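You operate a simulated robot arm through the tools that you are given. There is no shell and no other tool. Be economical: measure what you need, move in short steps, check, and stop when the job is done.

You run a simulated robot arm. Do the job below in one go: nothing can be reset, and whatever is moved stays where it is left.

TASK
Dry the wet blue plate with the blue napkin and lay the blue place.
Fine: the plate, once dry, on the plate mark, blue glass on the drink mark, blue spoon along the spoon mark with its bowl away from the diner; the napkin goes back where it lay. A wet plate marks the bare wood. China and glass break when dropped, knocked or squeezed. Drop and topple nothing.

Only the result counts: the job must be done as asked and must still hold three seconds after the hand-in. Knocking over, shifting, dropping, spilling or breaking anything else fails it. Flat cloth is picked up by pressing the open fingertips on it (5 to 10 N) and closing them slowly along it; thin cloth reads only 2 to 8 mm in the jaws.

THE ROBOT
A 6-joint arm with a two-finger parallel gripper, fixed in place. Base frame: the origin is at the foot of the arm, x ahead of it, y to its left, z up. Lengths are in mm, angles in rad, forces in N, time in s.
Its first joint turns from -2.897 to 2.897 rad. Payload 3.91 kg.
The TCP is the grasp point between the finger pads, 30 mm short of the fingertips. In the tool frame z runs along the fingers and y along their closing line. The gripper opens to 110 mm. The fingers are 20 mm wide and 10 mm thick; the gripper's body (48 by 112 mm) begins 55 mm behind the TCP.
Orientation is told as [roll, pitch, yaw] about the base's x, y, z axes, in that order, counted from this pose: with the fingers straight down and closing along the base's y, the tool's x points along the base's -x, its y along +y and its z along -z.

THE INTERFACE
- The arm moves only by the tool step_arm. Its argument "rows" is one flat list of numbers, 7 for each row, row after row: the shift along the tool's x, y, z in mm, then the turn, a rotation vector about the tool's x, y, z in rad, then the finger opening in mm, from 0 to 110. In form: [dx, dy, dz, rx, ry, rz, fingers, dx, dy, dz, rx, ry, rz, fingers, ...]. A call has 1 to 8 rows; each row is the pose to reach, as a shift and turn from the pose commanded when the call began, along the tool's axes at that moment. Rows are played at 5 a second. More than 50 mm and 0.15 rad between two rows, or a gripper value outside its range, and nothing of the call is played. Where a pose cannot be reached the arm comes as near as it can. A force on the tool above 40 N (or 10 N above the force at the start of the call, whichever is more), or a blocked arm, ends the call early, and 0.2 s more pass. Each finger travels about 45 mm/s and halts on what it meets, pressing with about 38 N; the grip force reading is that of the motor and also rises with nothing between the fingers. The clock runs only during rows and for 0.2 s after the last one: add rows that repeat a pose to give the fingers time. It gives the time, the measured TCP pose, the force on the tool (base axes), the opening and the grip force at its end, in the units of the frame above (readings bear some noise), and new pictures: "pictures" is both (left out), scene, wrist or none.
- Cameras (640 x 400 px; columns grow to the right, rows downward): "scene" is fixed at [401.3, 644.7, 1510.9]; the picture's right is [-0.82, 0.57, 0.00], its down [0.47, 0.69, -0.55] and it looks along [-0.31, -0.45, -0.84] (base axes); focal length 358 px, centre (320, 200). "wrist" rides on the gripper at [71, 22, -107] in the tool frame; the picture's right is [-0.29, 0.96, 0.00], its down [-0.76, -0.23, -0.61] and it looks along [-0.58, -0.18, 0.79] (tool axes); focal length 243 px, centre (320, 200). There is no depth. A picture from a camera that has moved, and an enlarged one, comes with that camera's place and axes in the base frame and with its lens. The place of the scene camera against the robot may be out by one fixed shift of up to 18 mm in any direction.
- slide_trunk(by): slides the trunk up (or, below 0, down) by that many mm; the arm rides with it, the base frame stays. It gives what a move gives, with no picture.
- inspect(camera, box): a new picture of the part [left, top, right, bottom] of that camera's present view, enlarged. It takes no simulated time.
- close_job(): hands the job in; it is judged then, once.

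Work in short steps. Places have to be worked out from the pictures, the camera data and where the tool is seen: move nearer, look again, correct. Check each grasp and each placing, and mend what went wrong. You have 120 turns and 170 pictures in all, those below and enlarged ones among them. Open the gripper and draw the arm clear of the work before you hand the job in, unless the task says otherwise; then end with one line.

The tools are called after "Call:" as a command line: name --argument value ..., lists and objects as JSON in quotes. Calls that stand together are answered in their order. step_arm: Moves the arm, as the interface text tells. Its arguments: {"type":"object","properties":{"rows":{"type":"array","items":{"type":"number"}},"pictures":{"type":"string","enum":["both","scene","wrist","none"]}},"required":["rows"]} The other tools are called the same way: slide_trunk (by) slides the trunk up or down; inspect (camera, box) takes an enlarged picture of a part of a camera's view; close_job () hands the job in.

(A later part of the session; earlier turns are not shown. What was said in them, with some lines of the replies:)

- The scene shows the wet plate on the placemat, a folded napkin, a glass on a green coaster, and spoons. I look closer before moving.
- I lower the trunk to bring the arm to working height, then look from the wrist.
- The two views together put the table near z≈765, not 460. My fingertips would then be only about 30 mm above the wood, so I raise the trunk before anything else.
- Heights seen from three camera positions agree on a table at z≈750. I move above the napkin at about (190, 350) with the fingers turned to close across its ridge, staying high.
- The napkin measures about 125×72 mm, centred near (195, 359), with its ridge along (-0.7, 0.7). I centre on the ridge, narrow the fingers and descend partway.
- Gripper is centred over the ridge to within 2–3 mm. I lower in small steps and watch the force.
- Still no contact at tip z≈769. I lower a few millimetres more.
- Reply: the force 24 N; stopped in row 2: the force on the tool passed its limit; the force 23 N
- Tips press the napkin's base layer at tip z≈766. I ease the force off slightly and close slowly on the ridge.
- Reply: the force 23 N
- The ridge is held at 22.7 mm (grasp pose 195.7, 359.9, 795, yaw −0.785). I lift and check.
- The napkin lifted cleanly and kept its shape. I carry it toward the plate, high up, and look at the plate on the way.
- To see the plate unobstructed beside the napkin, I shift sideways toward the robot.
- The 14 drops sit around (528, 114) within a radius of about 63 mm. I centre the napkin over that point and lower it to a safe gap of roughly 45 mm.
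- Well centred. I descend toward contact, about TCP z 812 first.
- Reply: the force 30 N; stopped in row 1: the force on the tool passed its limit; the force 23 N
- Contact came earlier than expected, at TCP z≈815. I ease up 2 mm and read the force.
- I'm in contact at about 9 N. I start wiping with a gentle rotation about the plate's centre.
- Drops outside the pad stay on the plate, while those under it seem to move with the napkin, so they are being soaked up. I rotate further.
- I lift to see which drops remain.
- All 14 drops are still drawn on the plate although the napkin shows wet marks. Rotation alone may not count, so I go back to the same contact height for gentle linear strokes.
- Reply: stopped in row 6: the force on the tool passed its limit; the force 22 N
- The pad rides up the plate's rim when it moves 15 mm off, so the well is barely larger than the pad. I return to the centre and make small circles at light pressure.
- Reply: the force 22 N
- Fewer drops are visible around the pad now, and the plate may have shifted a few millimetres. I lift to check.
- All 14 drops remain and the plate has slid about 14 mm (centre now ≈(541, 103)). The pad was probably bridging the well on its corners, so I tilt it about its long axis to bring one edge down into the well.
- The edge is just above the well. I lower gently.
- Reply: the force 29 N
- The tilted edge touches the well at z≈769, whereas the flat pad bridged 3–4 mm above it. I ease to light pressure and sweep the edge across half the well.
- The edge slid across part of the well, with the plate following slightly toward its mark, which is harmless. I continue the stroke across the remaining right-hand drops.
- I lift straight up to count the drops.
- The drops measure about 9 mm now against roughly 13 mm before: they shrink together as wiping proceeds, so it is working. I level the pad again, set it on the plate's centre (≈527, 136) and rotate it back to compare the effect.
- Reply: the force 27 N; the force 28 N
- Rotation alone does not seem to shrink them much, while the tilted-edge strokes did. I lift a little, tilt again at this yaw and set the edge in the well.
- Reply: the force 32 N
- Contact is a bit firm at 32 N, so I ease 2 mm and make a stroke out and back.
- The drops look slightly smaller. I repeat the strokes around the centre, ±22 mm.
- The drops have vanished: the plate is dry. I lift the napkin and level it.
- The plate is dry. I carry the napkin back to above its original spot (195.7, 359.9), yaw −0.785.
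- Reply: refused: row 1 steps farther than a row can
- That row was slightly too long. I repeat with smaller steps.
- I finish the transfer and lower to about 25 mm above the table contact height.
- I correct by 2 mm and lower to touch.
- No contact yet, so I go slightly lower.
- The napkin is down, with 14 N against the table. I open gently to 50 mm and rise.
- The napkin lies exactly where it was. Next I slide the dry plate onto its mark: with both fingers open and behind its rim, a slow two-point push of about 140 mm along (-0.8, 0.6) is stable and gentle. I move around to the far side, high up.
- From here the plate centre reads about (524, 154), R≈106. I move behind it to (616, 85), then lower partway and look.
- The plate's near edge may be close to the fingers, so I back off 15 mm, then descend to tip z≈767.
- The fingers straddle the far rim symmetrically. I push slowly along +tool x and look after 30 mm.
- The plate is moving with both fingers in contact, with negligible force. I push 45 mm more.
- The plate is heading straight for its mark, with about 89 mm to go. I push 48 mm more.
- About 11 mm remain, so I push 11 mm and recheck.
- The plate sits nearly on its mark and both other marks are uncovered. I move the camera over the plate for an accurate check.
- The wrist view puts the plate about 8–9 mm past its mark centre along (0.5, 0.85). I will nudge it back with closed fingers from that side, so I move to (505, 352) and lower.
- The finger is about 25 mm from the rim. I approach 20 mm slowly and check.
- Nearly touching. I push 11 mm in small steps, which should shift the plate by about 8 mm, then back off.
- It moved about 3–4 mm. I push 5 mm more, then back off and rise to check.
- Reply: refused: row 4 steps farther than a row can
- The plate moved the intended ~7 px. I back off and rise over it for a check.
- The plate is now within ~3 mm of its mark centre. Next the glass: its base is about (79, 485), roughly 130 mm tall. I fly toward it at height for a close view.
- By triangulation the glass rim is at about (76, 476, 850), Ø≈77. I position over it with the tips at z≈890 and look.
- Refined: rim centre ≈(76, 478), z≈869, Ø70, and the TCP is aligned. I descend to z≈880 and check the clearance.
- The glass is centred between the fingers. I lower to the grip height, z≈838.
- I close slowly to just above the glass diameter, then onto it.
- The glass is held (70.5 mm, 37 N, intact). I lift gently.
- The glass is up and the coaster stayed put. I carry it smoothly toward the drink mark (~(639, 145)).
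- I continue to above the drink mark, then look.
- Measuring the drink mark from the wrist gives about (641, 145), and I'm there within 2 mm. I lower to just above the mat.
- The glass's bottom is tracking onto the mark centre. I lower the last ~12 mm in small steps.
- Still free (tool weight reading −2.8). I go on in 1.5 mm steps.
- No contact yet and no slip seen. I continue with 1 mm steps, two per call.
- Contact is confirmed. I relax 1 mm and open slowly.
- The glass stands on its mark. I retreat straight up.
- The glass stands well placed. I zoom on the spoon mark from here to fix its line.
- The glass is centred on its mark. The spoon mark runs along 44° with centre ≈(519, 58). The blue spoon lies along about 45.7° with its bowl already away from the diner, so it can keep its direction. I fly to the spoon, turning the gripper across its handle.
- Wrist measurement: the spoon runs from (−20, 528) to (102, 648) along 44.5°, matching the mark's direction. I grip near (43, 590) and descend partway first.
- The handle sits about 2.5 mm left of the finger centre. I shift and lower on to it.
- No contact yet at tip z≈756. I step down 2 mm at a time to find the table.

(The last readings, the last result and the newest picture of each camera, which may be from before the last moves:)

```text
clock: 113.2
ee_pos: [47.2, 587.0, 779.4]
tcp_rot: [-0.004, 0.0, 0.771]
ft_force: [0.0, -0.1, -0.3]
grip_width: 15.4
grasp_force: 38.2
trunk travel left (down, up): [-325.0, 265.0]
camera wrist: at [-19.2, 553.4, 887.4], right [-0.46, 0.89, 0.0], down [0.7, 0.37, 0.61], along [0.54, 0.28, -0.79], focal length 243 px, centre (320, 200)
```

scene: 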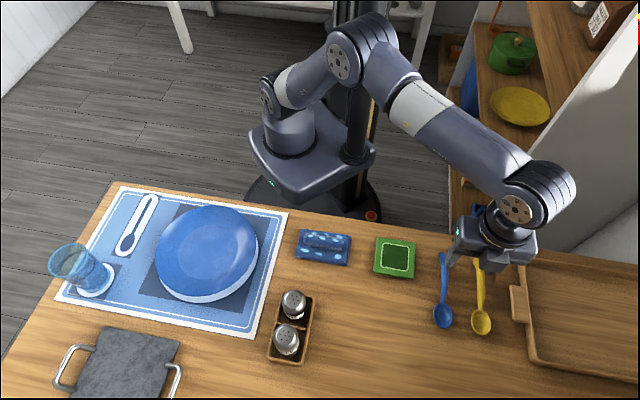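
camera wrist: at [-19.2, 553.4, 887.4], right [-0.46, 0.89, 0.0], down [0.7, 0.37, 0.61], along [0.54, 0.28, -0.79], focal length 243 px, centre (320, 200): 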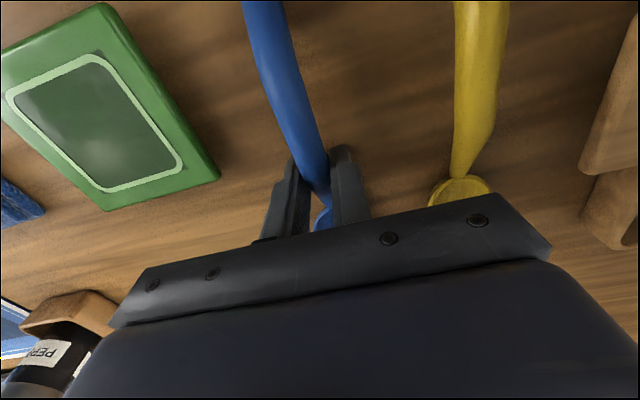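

The handle is gripped (15.4 mm). I lift and check.

Call:
step_arm --rows '[0, 0, -5, 0, 0, 0, 5, 0, 0, -25, 0, 0, 0, 5, 0, 0, -65, 0, 0, 0, 5, 0, 0, -105, 0, 0, 0, 5, 0, 0, -140, 0, 0, 0, 5, 0, 0, -140, 0, 0, 0, 5]'

Call:
inspect --camera "wrist" --box '[180, 0, 480, 220]'

```text
clock: 114.6
ee_pos: [44.8, 586.6, 920.1]
tcp_rot: [-0.002, 0.002, 0.77]
ft_force: [-0.2, -0.3, -0.1]
grip_width: 15.5
grasp_force: 38.0
trunk travel left (down, up): [-325.0, 265.0]
camera wrist: at [-20.2, 554.1, 1027.8], right [-0.46, 0.89, 0.0], down [0.7, 0.37, 0.61], along [0.54, 0.28, -0.79], focal length 243 px, centre (320, 200)
```

scene: 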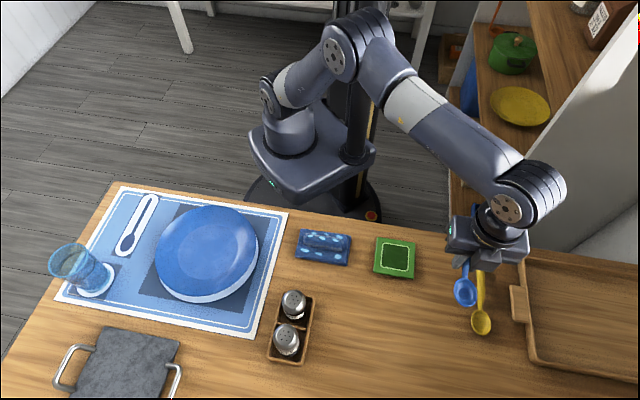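
wrist: 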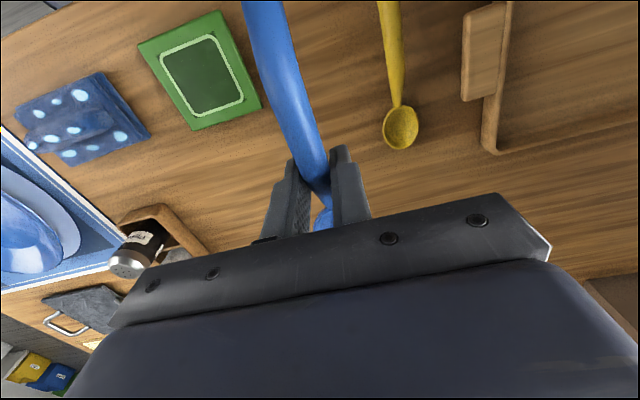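

```text
1.82 times, centred on (330, 110) of wrist
camera zoom: at [-20.2, 554.1, 1027.8], right [-0.46, 0.89, 0.0], down [0.7, 0.37, 0.61], along [0.54, 0.28, -0.79], focal length 441 px, centre (302, 364)
```

zoom: 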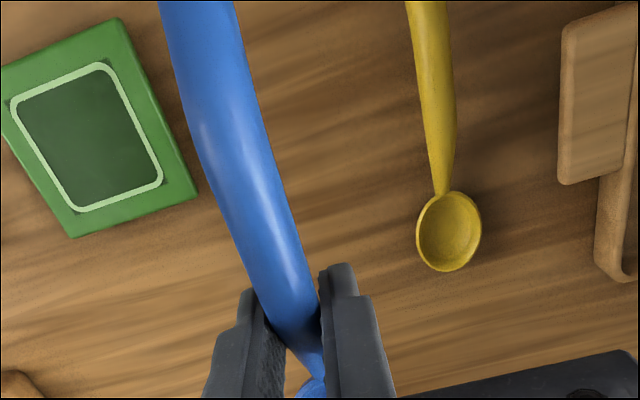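

The spoon is firmly held and aligned. I carry it at height toward the spoon mark.

Call:
step_arm --rows '[1.7, -45, 0, 0, 0, 0, 5, 3.3, -90, 0, 0, 0, 0, 5, 5, -135, 0, 0, 0, 0, 5, 6.7, -180, 0, 0, 0, 0, 5, 8.3, -225, 0, 0, 0, 0, 5, 10, -270, 0, 0, 0, 0, 5, 11.7, -315, 0, 0, 0, 0, 5, 13.3, -360, 0, 0, 0, 0, 5]' --pictures "none"

Call:
step_arm --rows '[1.6, -43.6, 0, 0, 0, 0, 5, 3.2, -87.2, 0, 0, 0, 0, 5, 4.8, -131, 0, 0, 0, 0, 5, 6.4, -174.5, 0, 0, 0, 0, 5, 8, -218, 0, 0, 0, 0, 5, 9.7, -262, 0, 0, 0, 0, 5, 11.3, -305, 0, 0, 0, 0, 5, 12.9, -348, 0, 0, 0, 0, 5]'

Call:
inspect --camera "wrist" --box '[180, 0, 480, 220]'

```text
clock: 116.4
ee_pos: [288.8, 320.6, 922.3]
tcp_rot: [-0.003, 0.0, 0.772]
ft_force: [0.4, -0.1, -0.2]
grip_width: 15.2
grasp_force: 37.7
trunk travel left (down, up): [-325.0, 265.0]
```

```text
clock: 118.2
ee_pos: [521.7, 59.7, 924.3]
tcp_rot: [-0.002, 0.0, 0.774]
ft_force: [-0.9, 0.2, -0.7]
grip_width: 15.3
grasp_force: 38.4
trunk travel left (down, up): [-325.0, 265.0]
camera wrist: at [454.9, 27.4, 1031.4], right [-0.46, 0.89, 0.0], down [0.7, 0.37, 0.61], along [0.54, 0.28, -0.79], focal length 243 px, centre (320, 200)
```

scene: 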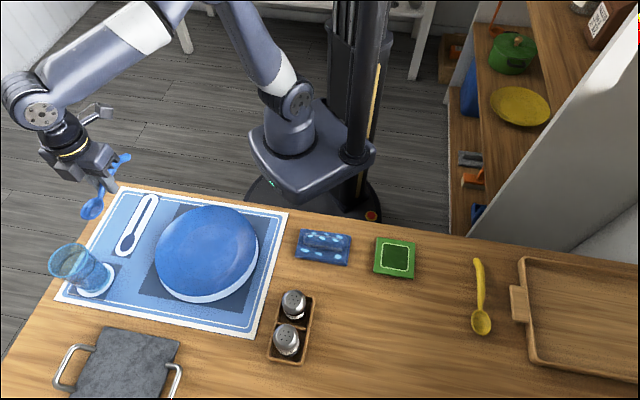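
wrist: 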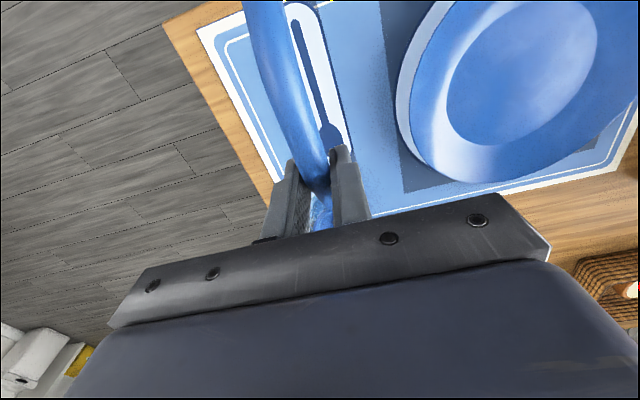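

```text
1.82 times, centred on (330, 110) of wrist
camera zoom: at [454.9, 27.4, 1031.4], right [-0.46, 0.89, 0.0], down [0.7, 0.37, 0.61], along [0.54, 0.28, -0.79], focal length 441 px, centre (302, 364)
```

zoom: 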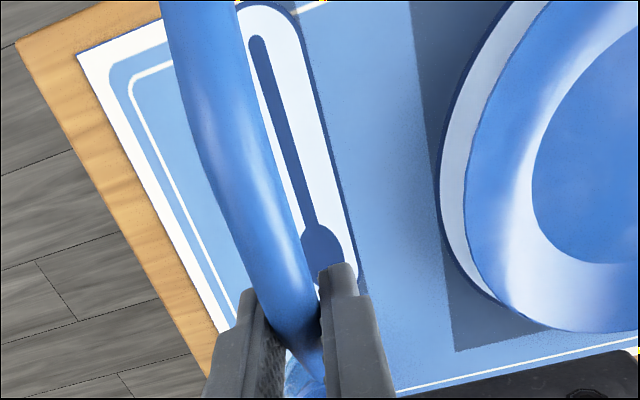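

The spoon line matches the mark to within 1–2 mm. I lower to about 10 mm above.

Call:
step_arm --rows '[0, 0, 40, 0, 0, 0, 5, 0, 0, 80, 0, 0, 0, 5, 0, 0, 110, 0, 0, 0, 5, 0, 0, 125, 0, 0, 0, 5, 0, 0, 131, 0, 0, 0, 5, 0, 0, 131, 0, 0, 0, 5]'

Call:
inspect --camera "wrist" --box '[180, 0, 480, 220]'

Call:
inspect --camera "scene" --box '[60, 170, 220, 290]'

```text
clock: 119.6
ee_pos: [521.6, 60.8, 792.2]
tcp_rot: [-0.004, 0.0, 0.772]
ft_force: [-0.7, 0.0, 0.0]
grip_width: 15.5
grasp_force: 38.0
trunk travel left (down, up): [-325.0, 265.0]
camera wrist: at [455.6, 28.2, 899.2], right [-0.46, 0.89, 0.0], down [0.7, 0.37, 0.61], along [0.54, 0.28, -0.79], focal length 243 px, centre (320, 200)
```

scene: 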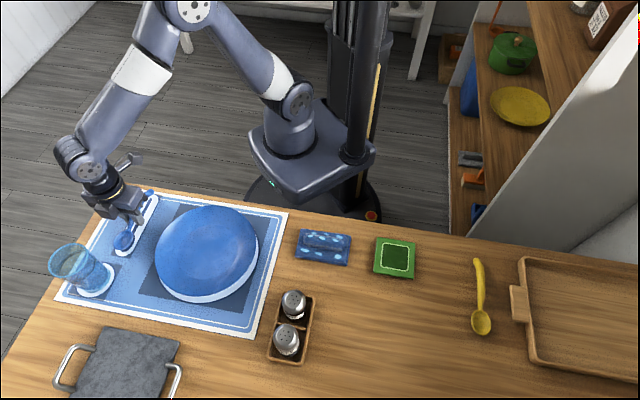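
wrist: 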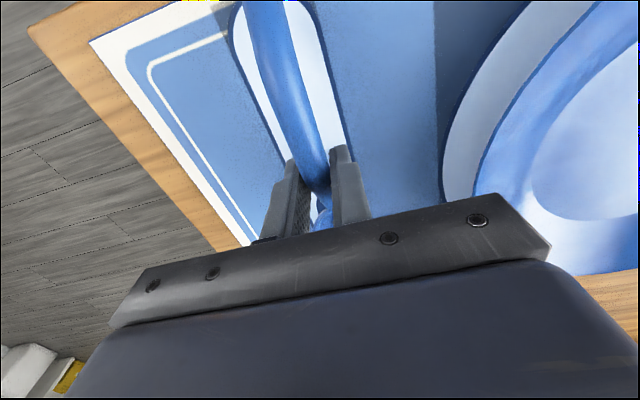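

```text
1.82 times, centred on (330, 110) of wrist
camera zoom: at [455.6, 28.2, 899.2], right [-0.46, 0.89, 0.0], down [0.7, 0.37, 0.61], along [0.54, 0.28, -0.79], focal length 441 px, centre (302, 364)
```

zoom: 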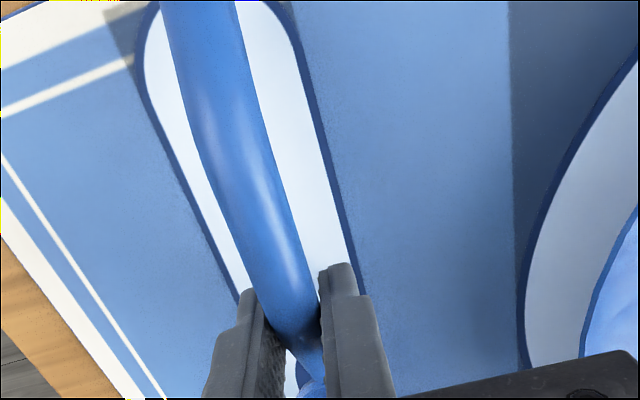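

```text
3.33 times, centred on (140, 230) of scene
camera zoom: at [401.3, 644.7, 1510.9], right [-0.82, 0.57, 0.0], down [0.47, 0.69, -0.55], along [-0.31, -0.45, -0.84], focal length 1194 px, centre (920, 100)
```

zoom: 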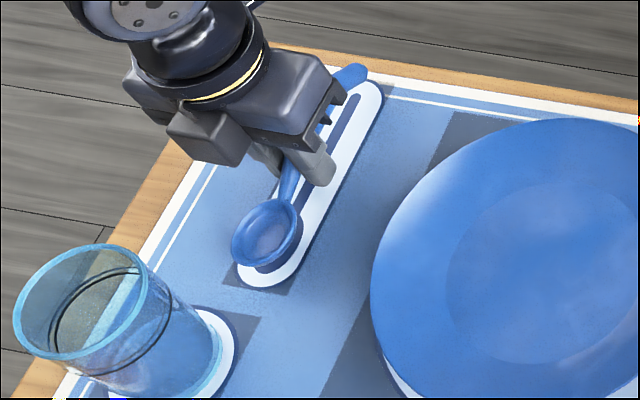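

Allowing for height parallax the spoon is right over the mark. I lower in small steps until contact.

Call:
step_arm --rows '[0, 0, 4, 0, 0, 0, 5, 0, 0, 8, 0, 0, 0, 5, 0, 0, 8, 0, 0, 0, 5]' --pictures "none"

Call:
step_arm --rows '[0, 0, 1.5, 0, 0, 0, 5, 0, 0, 1.5, 0, 0, 0, 5]' --pictures "none"

```text
clock: 120.4
ee_pos: [520.7, 61.4, 784.1]
tcp_rot: [-0.004, 0.001, 0.772]
ft_force: [0.4, -0.5, -0.7]
grip_width: 15.4
grasp_force: 38.3
trunk travel left (down, up): [-325.0, 265.0]
```

```text
clock: 121.0
ee_pos: [520.3, 61.6, 781.8]
tcp_rot: [-0.005, -0.002, 0.771]
ft_force: [0.4, -0.5, 4.9]
grip_width: 15.3
grasp_force: 38.3
trunk travel left (down, up): [-325.0, 265.0]
```

Contact at z≈782. I open gently and rise.

Call:
step_arm --rows '[0, 0, 0, 0, 0, 0, 15, 0, 0, 0, 0, 0, 0, 18, 0, 0, 0, 0, 0, 0, 24, 0, 0, 0, 0, 0, 0, 34, 0, 0, 0, 0, 0, 0, 34, 0, 0, -15, 0, 0, 0, 34, 0, 0, -50, 0, 0, 0, 34, 0, 0, -95, 0, 0, 0, 34]' --pictures "none"

Call:
step_arm --rows '[30, 0, -40, 0, 0, 0, 34, 65, -20, -60, 0, 0, 0, 34, 100, -40, -60, 0, 0, 0, 34, 140, -50, -60, 0, 0, 0, 34, 140, -50, -60, 0, 0, 0, 34]'

Call:
inspect --camera "scene" --box '[40, 170, 280, 350]'

```text
clock: 122.8
ee_pos: [520.5, 61.1, 877.4]
tcp_rot: [-0.003, 0.0, 0.77]
ft_force: [0.3, 0.3, 0.6]
grip_width: 34.2
grasp_force: 0.1
trunk travel left (down, up): [-325.0, 265.0]
```

```text
clock: 124.0
ee_pos: [455.5, -75.2, 937.0]
tcp_rot: [-0.001, 0.0, 0.77]
ft_force: [-0.3, -0.6, -0.5]
grip_width: 34.0
grasp_force: 0.1
trunk travel left (down, up): [-325.0, 265.0]
camera wrist: at [389.3, -107.3, 1045.0], right [-0.46, 0.89, 0.0], down [0.7, 0.37, 0.61], along [0.54, 0.28, -0.79], focal length 243 px, centre (320, 200)
```

scene: 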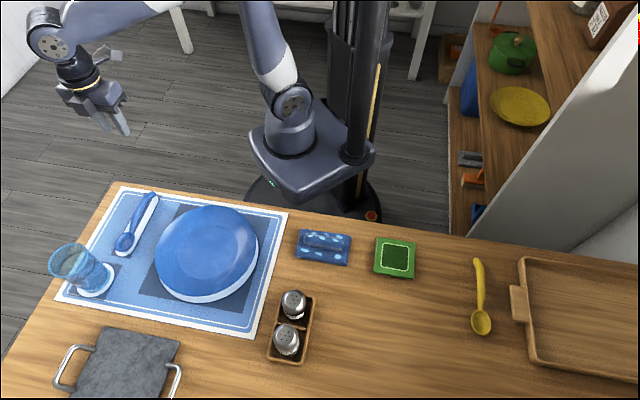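
wrist: 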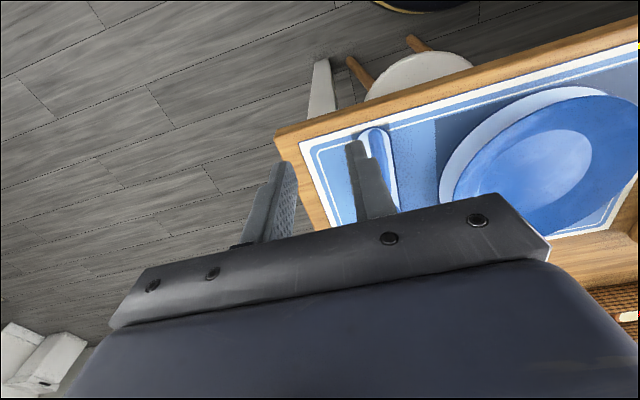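

```text
2.22 times, centred on (160, 260) of scene
camera zoom: at [401.3, 644.7, 1510.9], right [-0.82, 0.57, 0.0], down [0.47, 0.69, -0.55], along [-0.31, -0.45, -0.84], focal length 796 px, centre (676, 67)
```

zoom: 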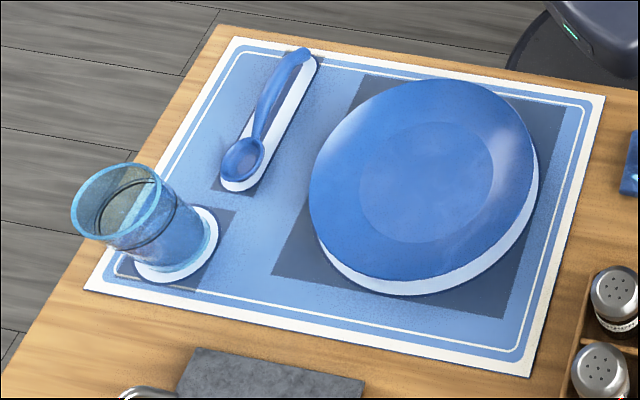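

All looks right. One overhead wrist look at the spoon on its mark to confirm the alignment.

Call:
step_arm --rows '[-40, 13, 0, 0, 0, 0, 34, -80, 26, 0, 0, 0, 0, 34, -120, 39, 0, 0, 0, 0, 34, -165, 52, 0, 0, 0, 0, 34, -165, 52, 0, 0, 0, 0, 34]' --pictures "none"

Call:
inspect --camera "wrist" --box '[160, 0, 480, 220]'

```text
clock: 125.2
ee_pos: [539.5, 80.5, 935.1]
tcp_rot: [-0.004, -0.001, 0.769]
ft_force: [0.7, -0.9, 0.3]
grip_width: 34.2
grasp_force: 0.0
trunk travel left (down, up): [-325.0, 265.0]
```

```text
1.82 times, centred on (320, 110) of wrist
camera zoom: at [474.2, 48.4, 1043.7], right [-0.46, 0.89, 0.0], down [0.7, 0.37, 0.61], along [0.54, 0.28, -0.79], focal length 441 px, centre (320, 364)
```

zoom: 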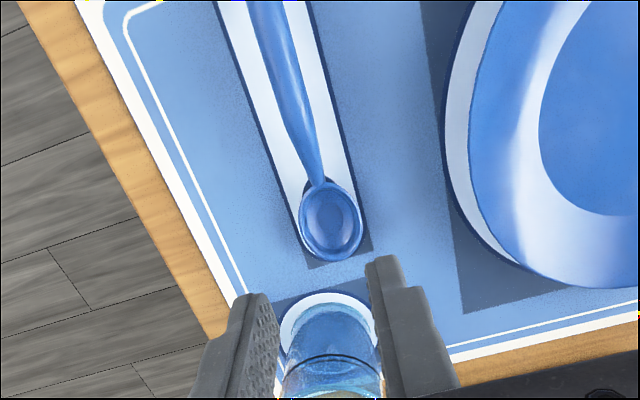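

The spoon lies centred along its mark with its bowl away from the diner. I draw the arm up and clear.

Call:
step_arm --rows '[0, 0, -40, 0, 0, 0, 60, 30, 0, -70, 0, 0, 0, 80, 75, 0, -85, 0, 0, 0, 100, 120, 0, -90, 0, 0, 0, 110, 165, 0, -90, 0, 0, 0, 110, 210, 0, -90, 0, 0, 0, 110, 210, 0, -90, 0, 0, 0, 110]' --pictures "scene"

```text
clock: 126.8
ee_pos: [384.2, -65.3, 1028.3]
tcp_rot: [-0.002, 0.001, 0.771]
ft_force: [-0.3, 0.3, 0.2]
grip_width: 110.4
grasp_force: 0.0
trunk travel left (down, up): [-325.0, 265.0]
```

scene: 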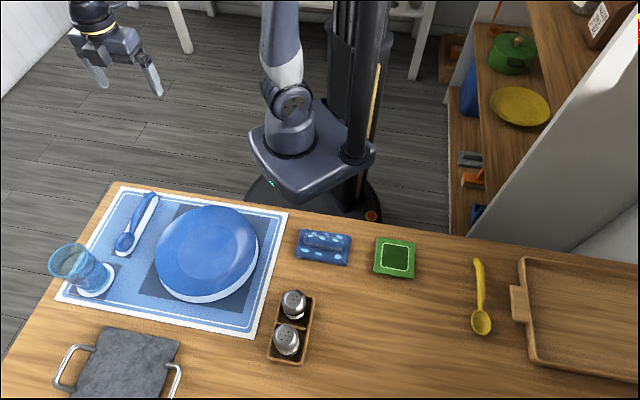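

Everything is in place and the arm is clear with its gripper open. I hand the job in.

Call:
close_job

```text
The job is handed in.
```

I dried the blue plate and set it on its mark, put the blue glass on the drink mark and laid the blue spoon along its mark with the bowl away from the diner; the napkin is back where it lay, showing wet spots from the wiping.
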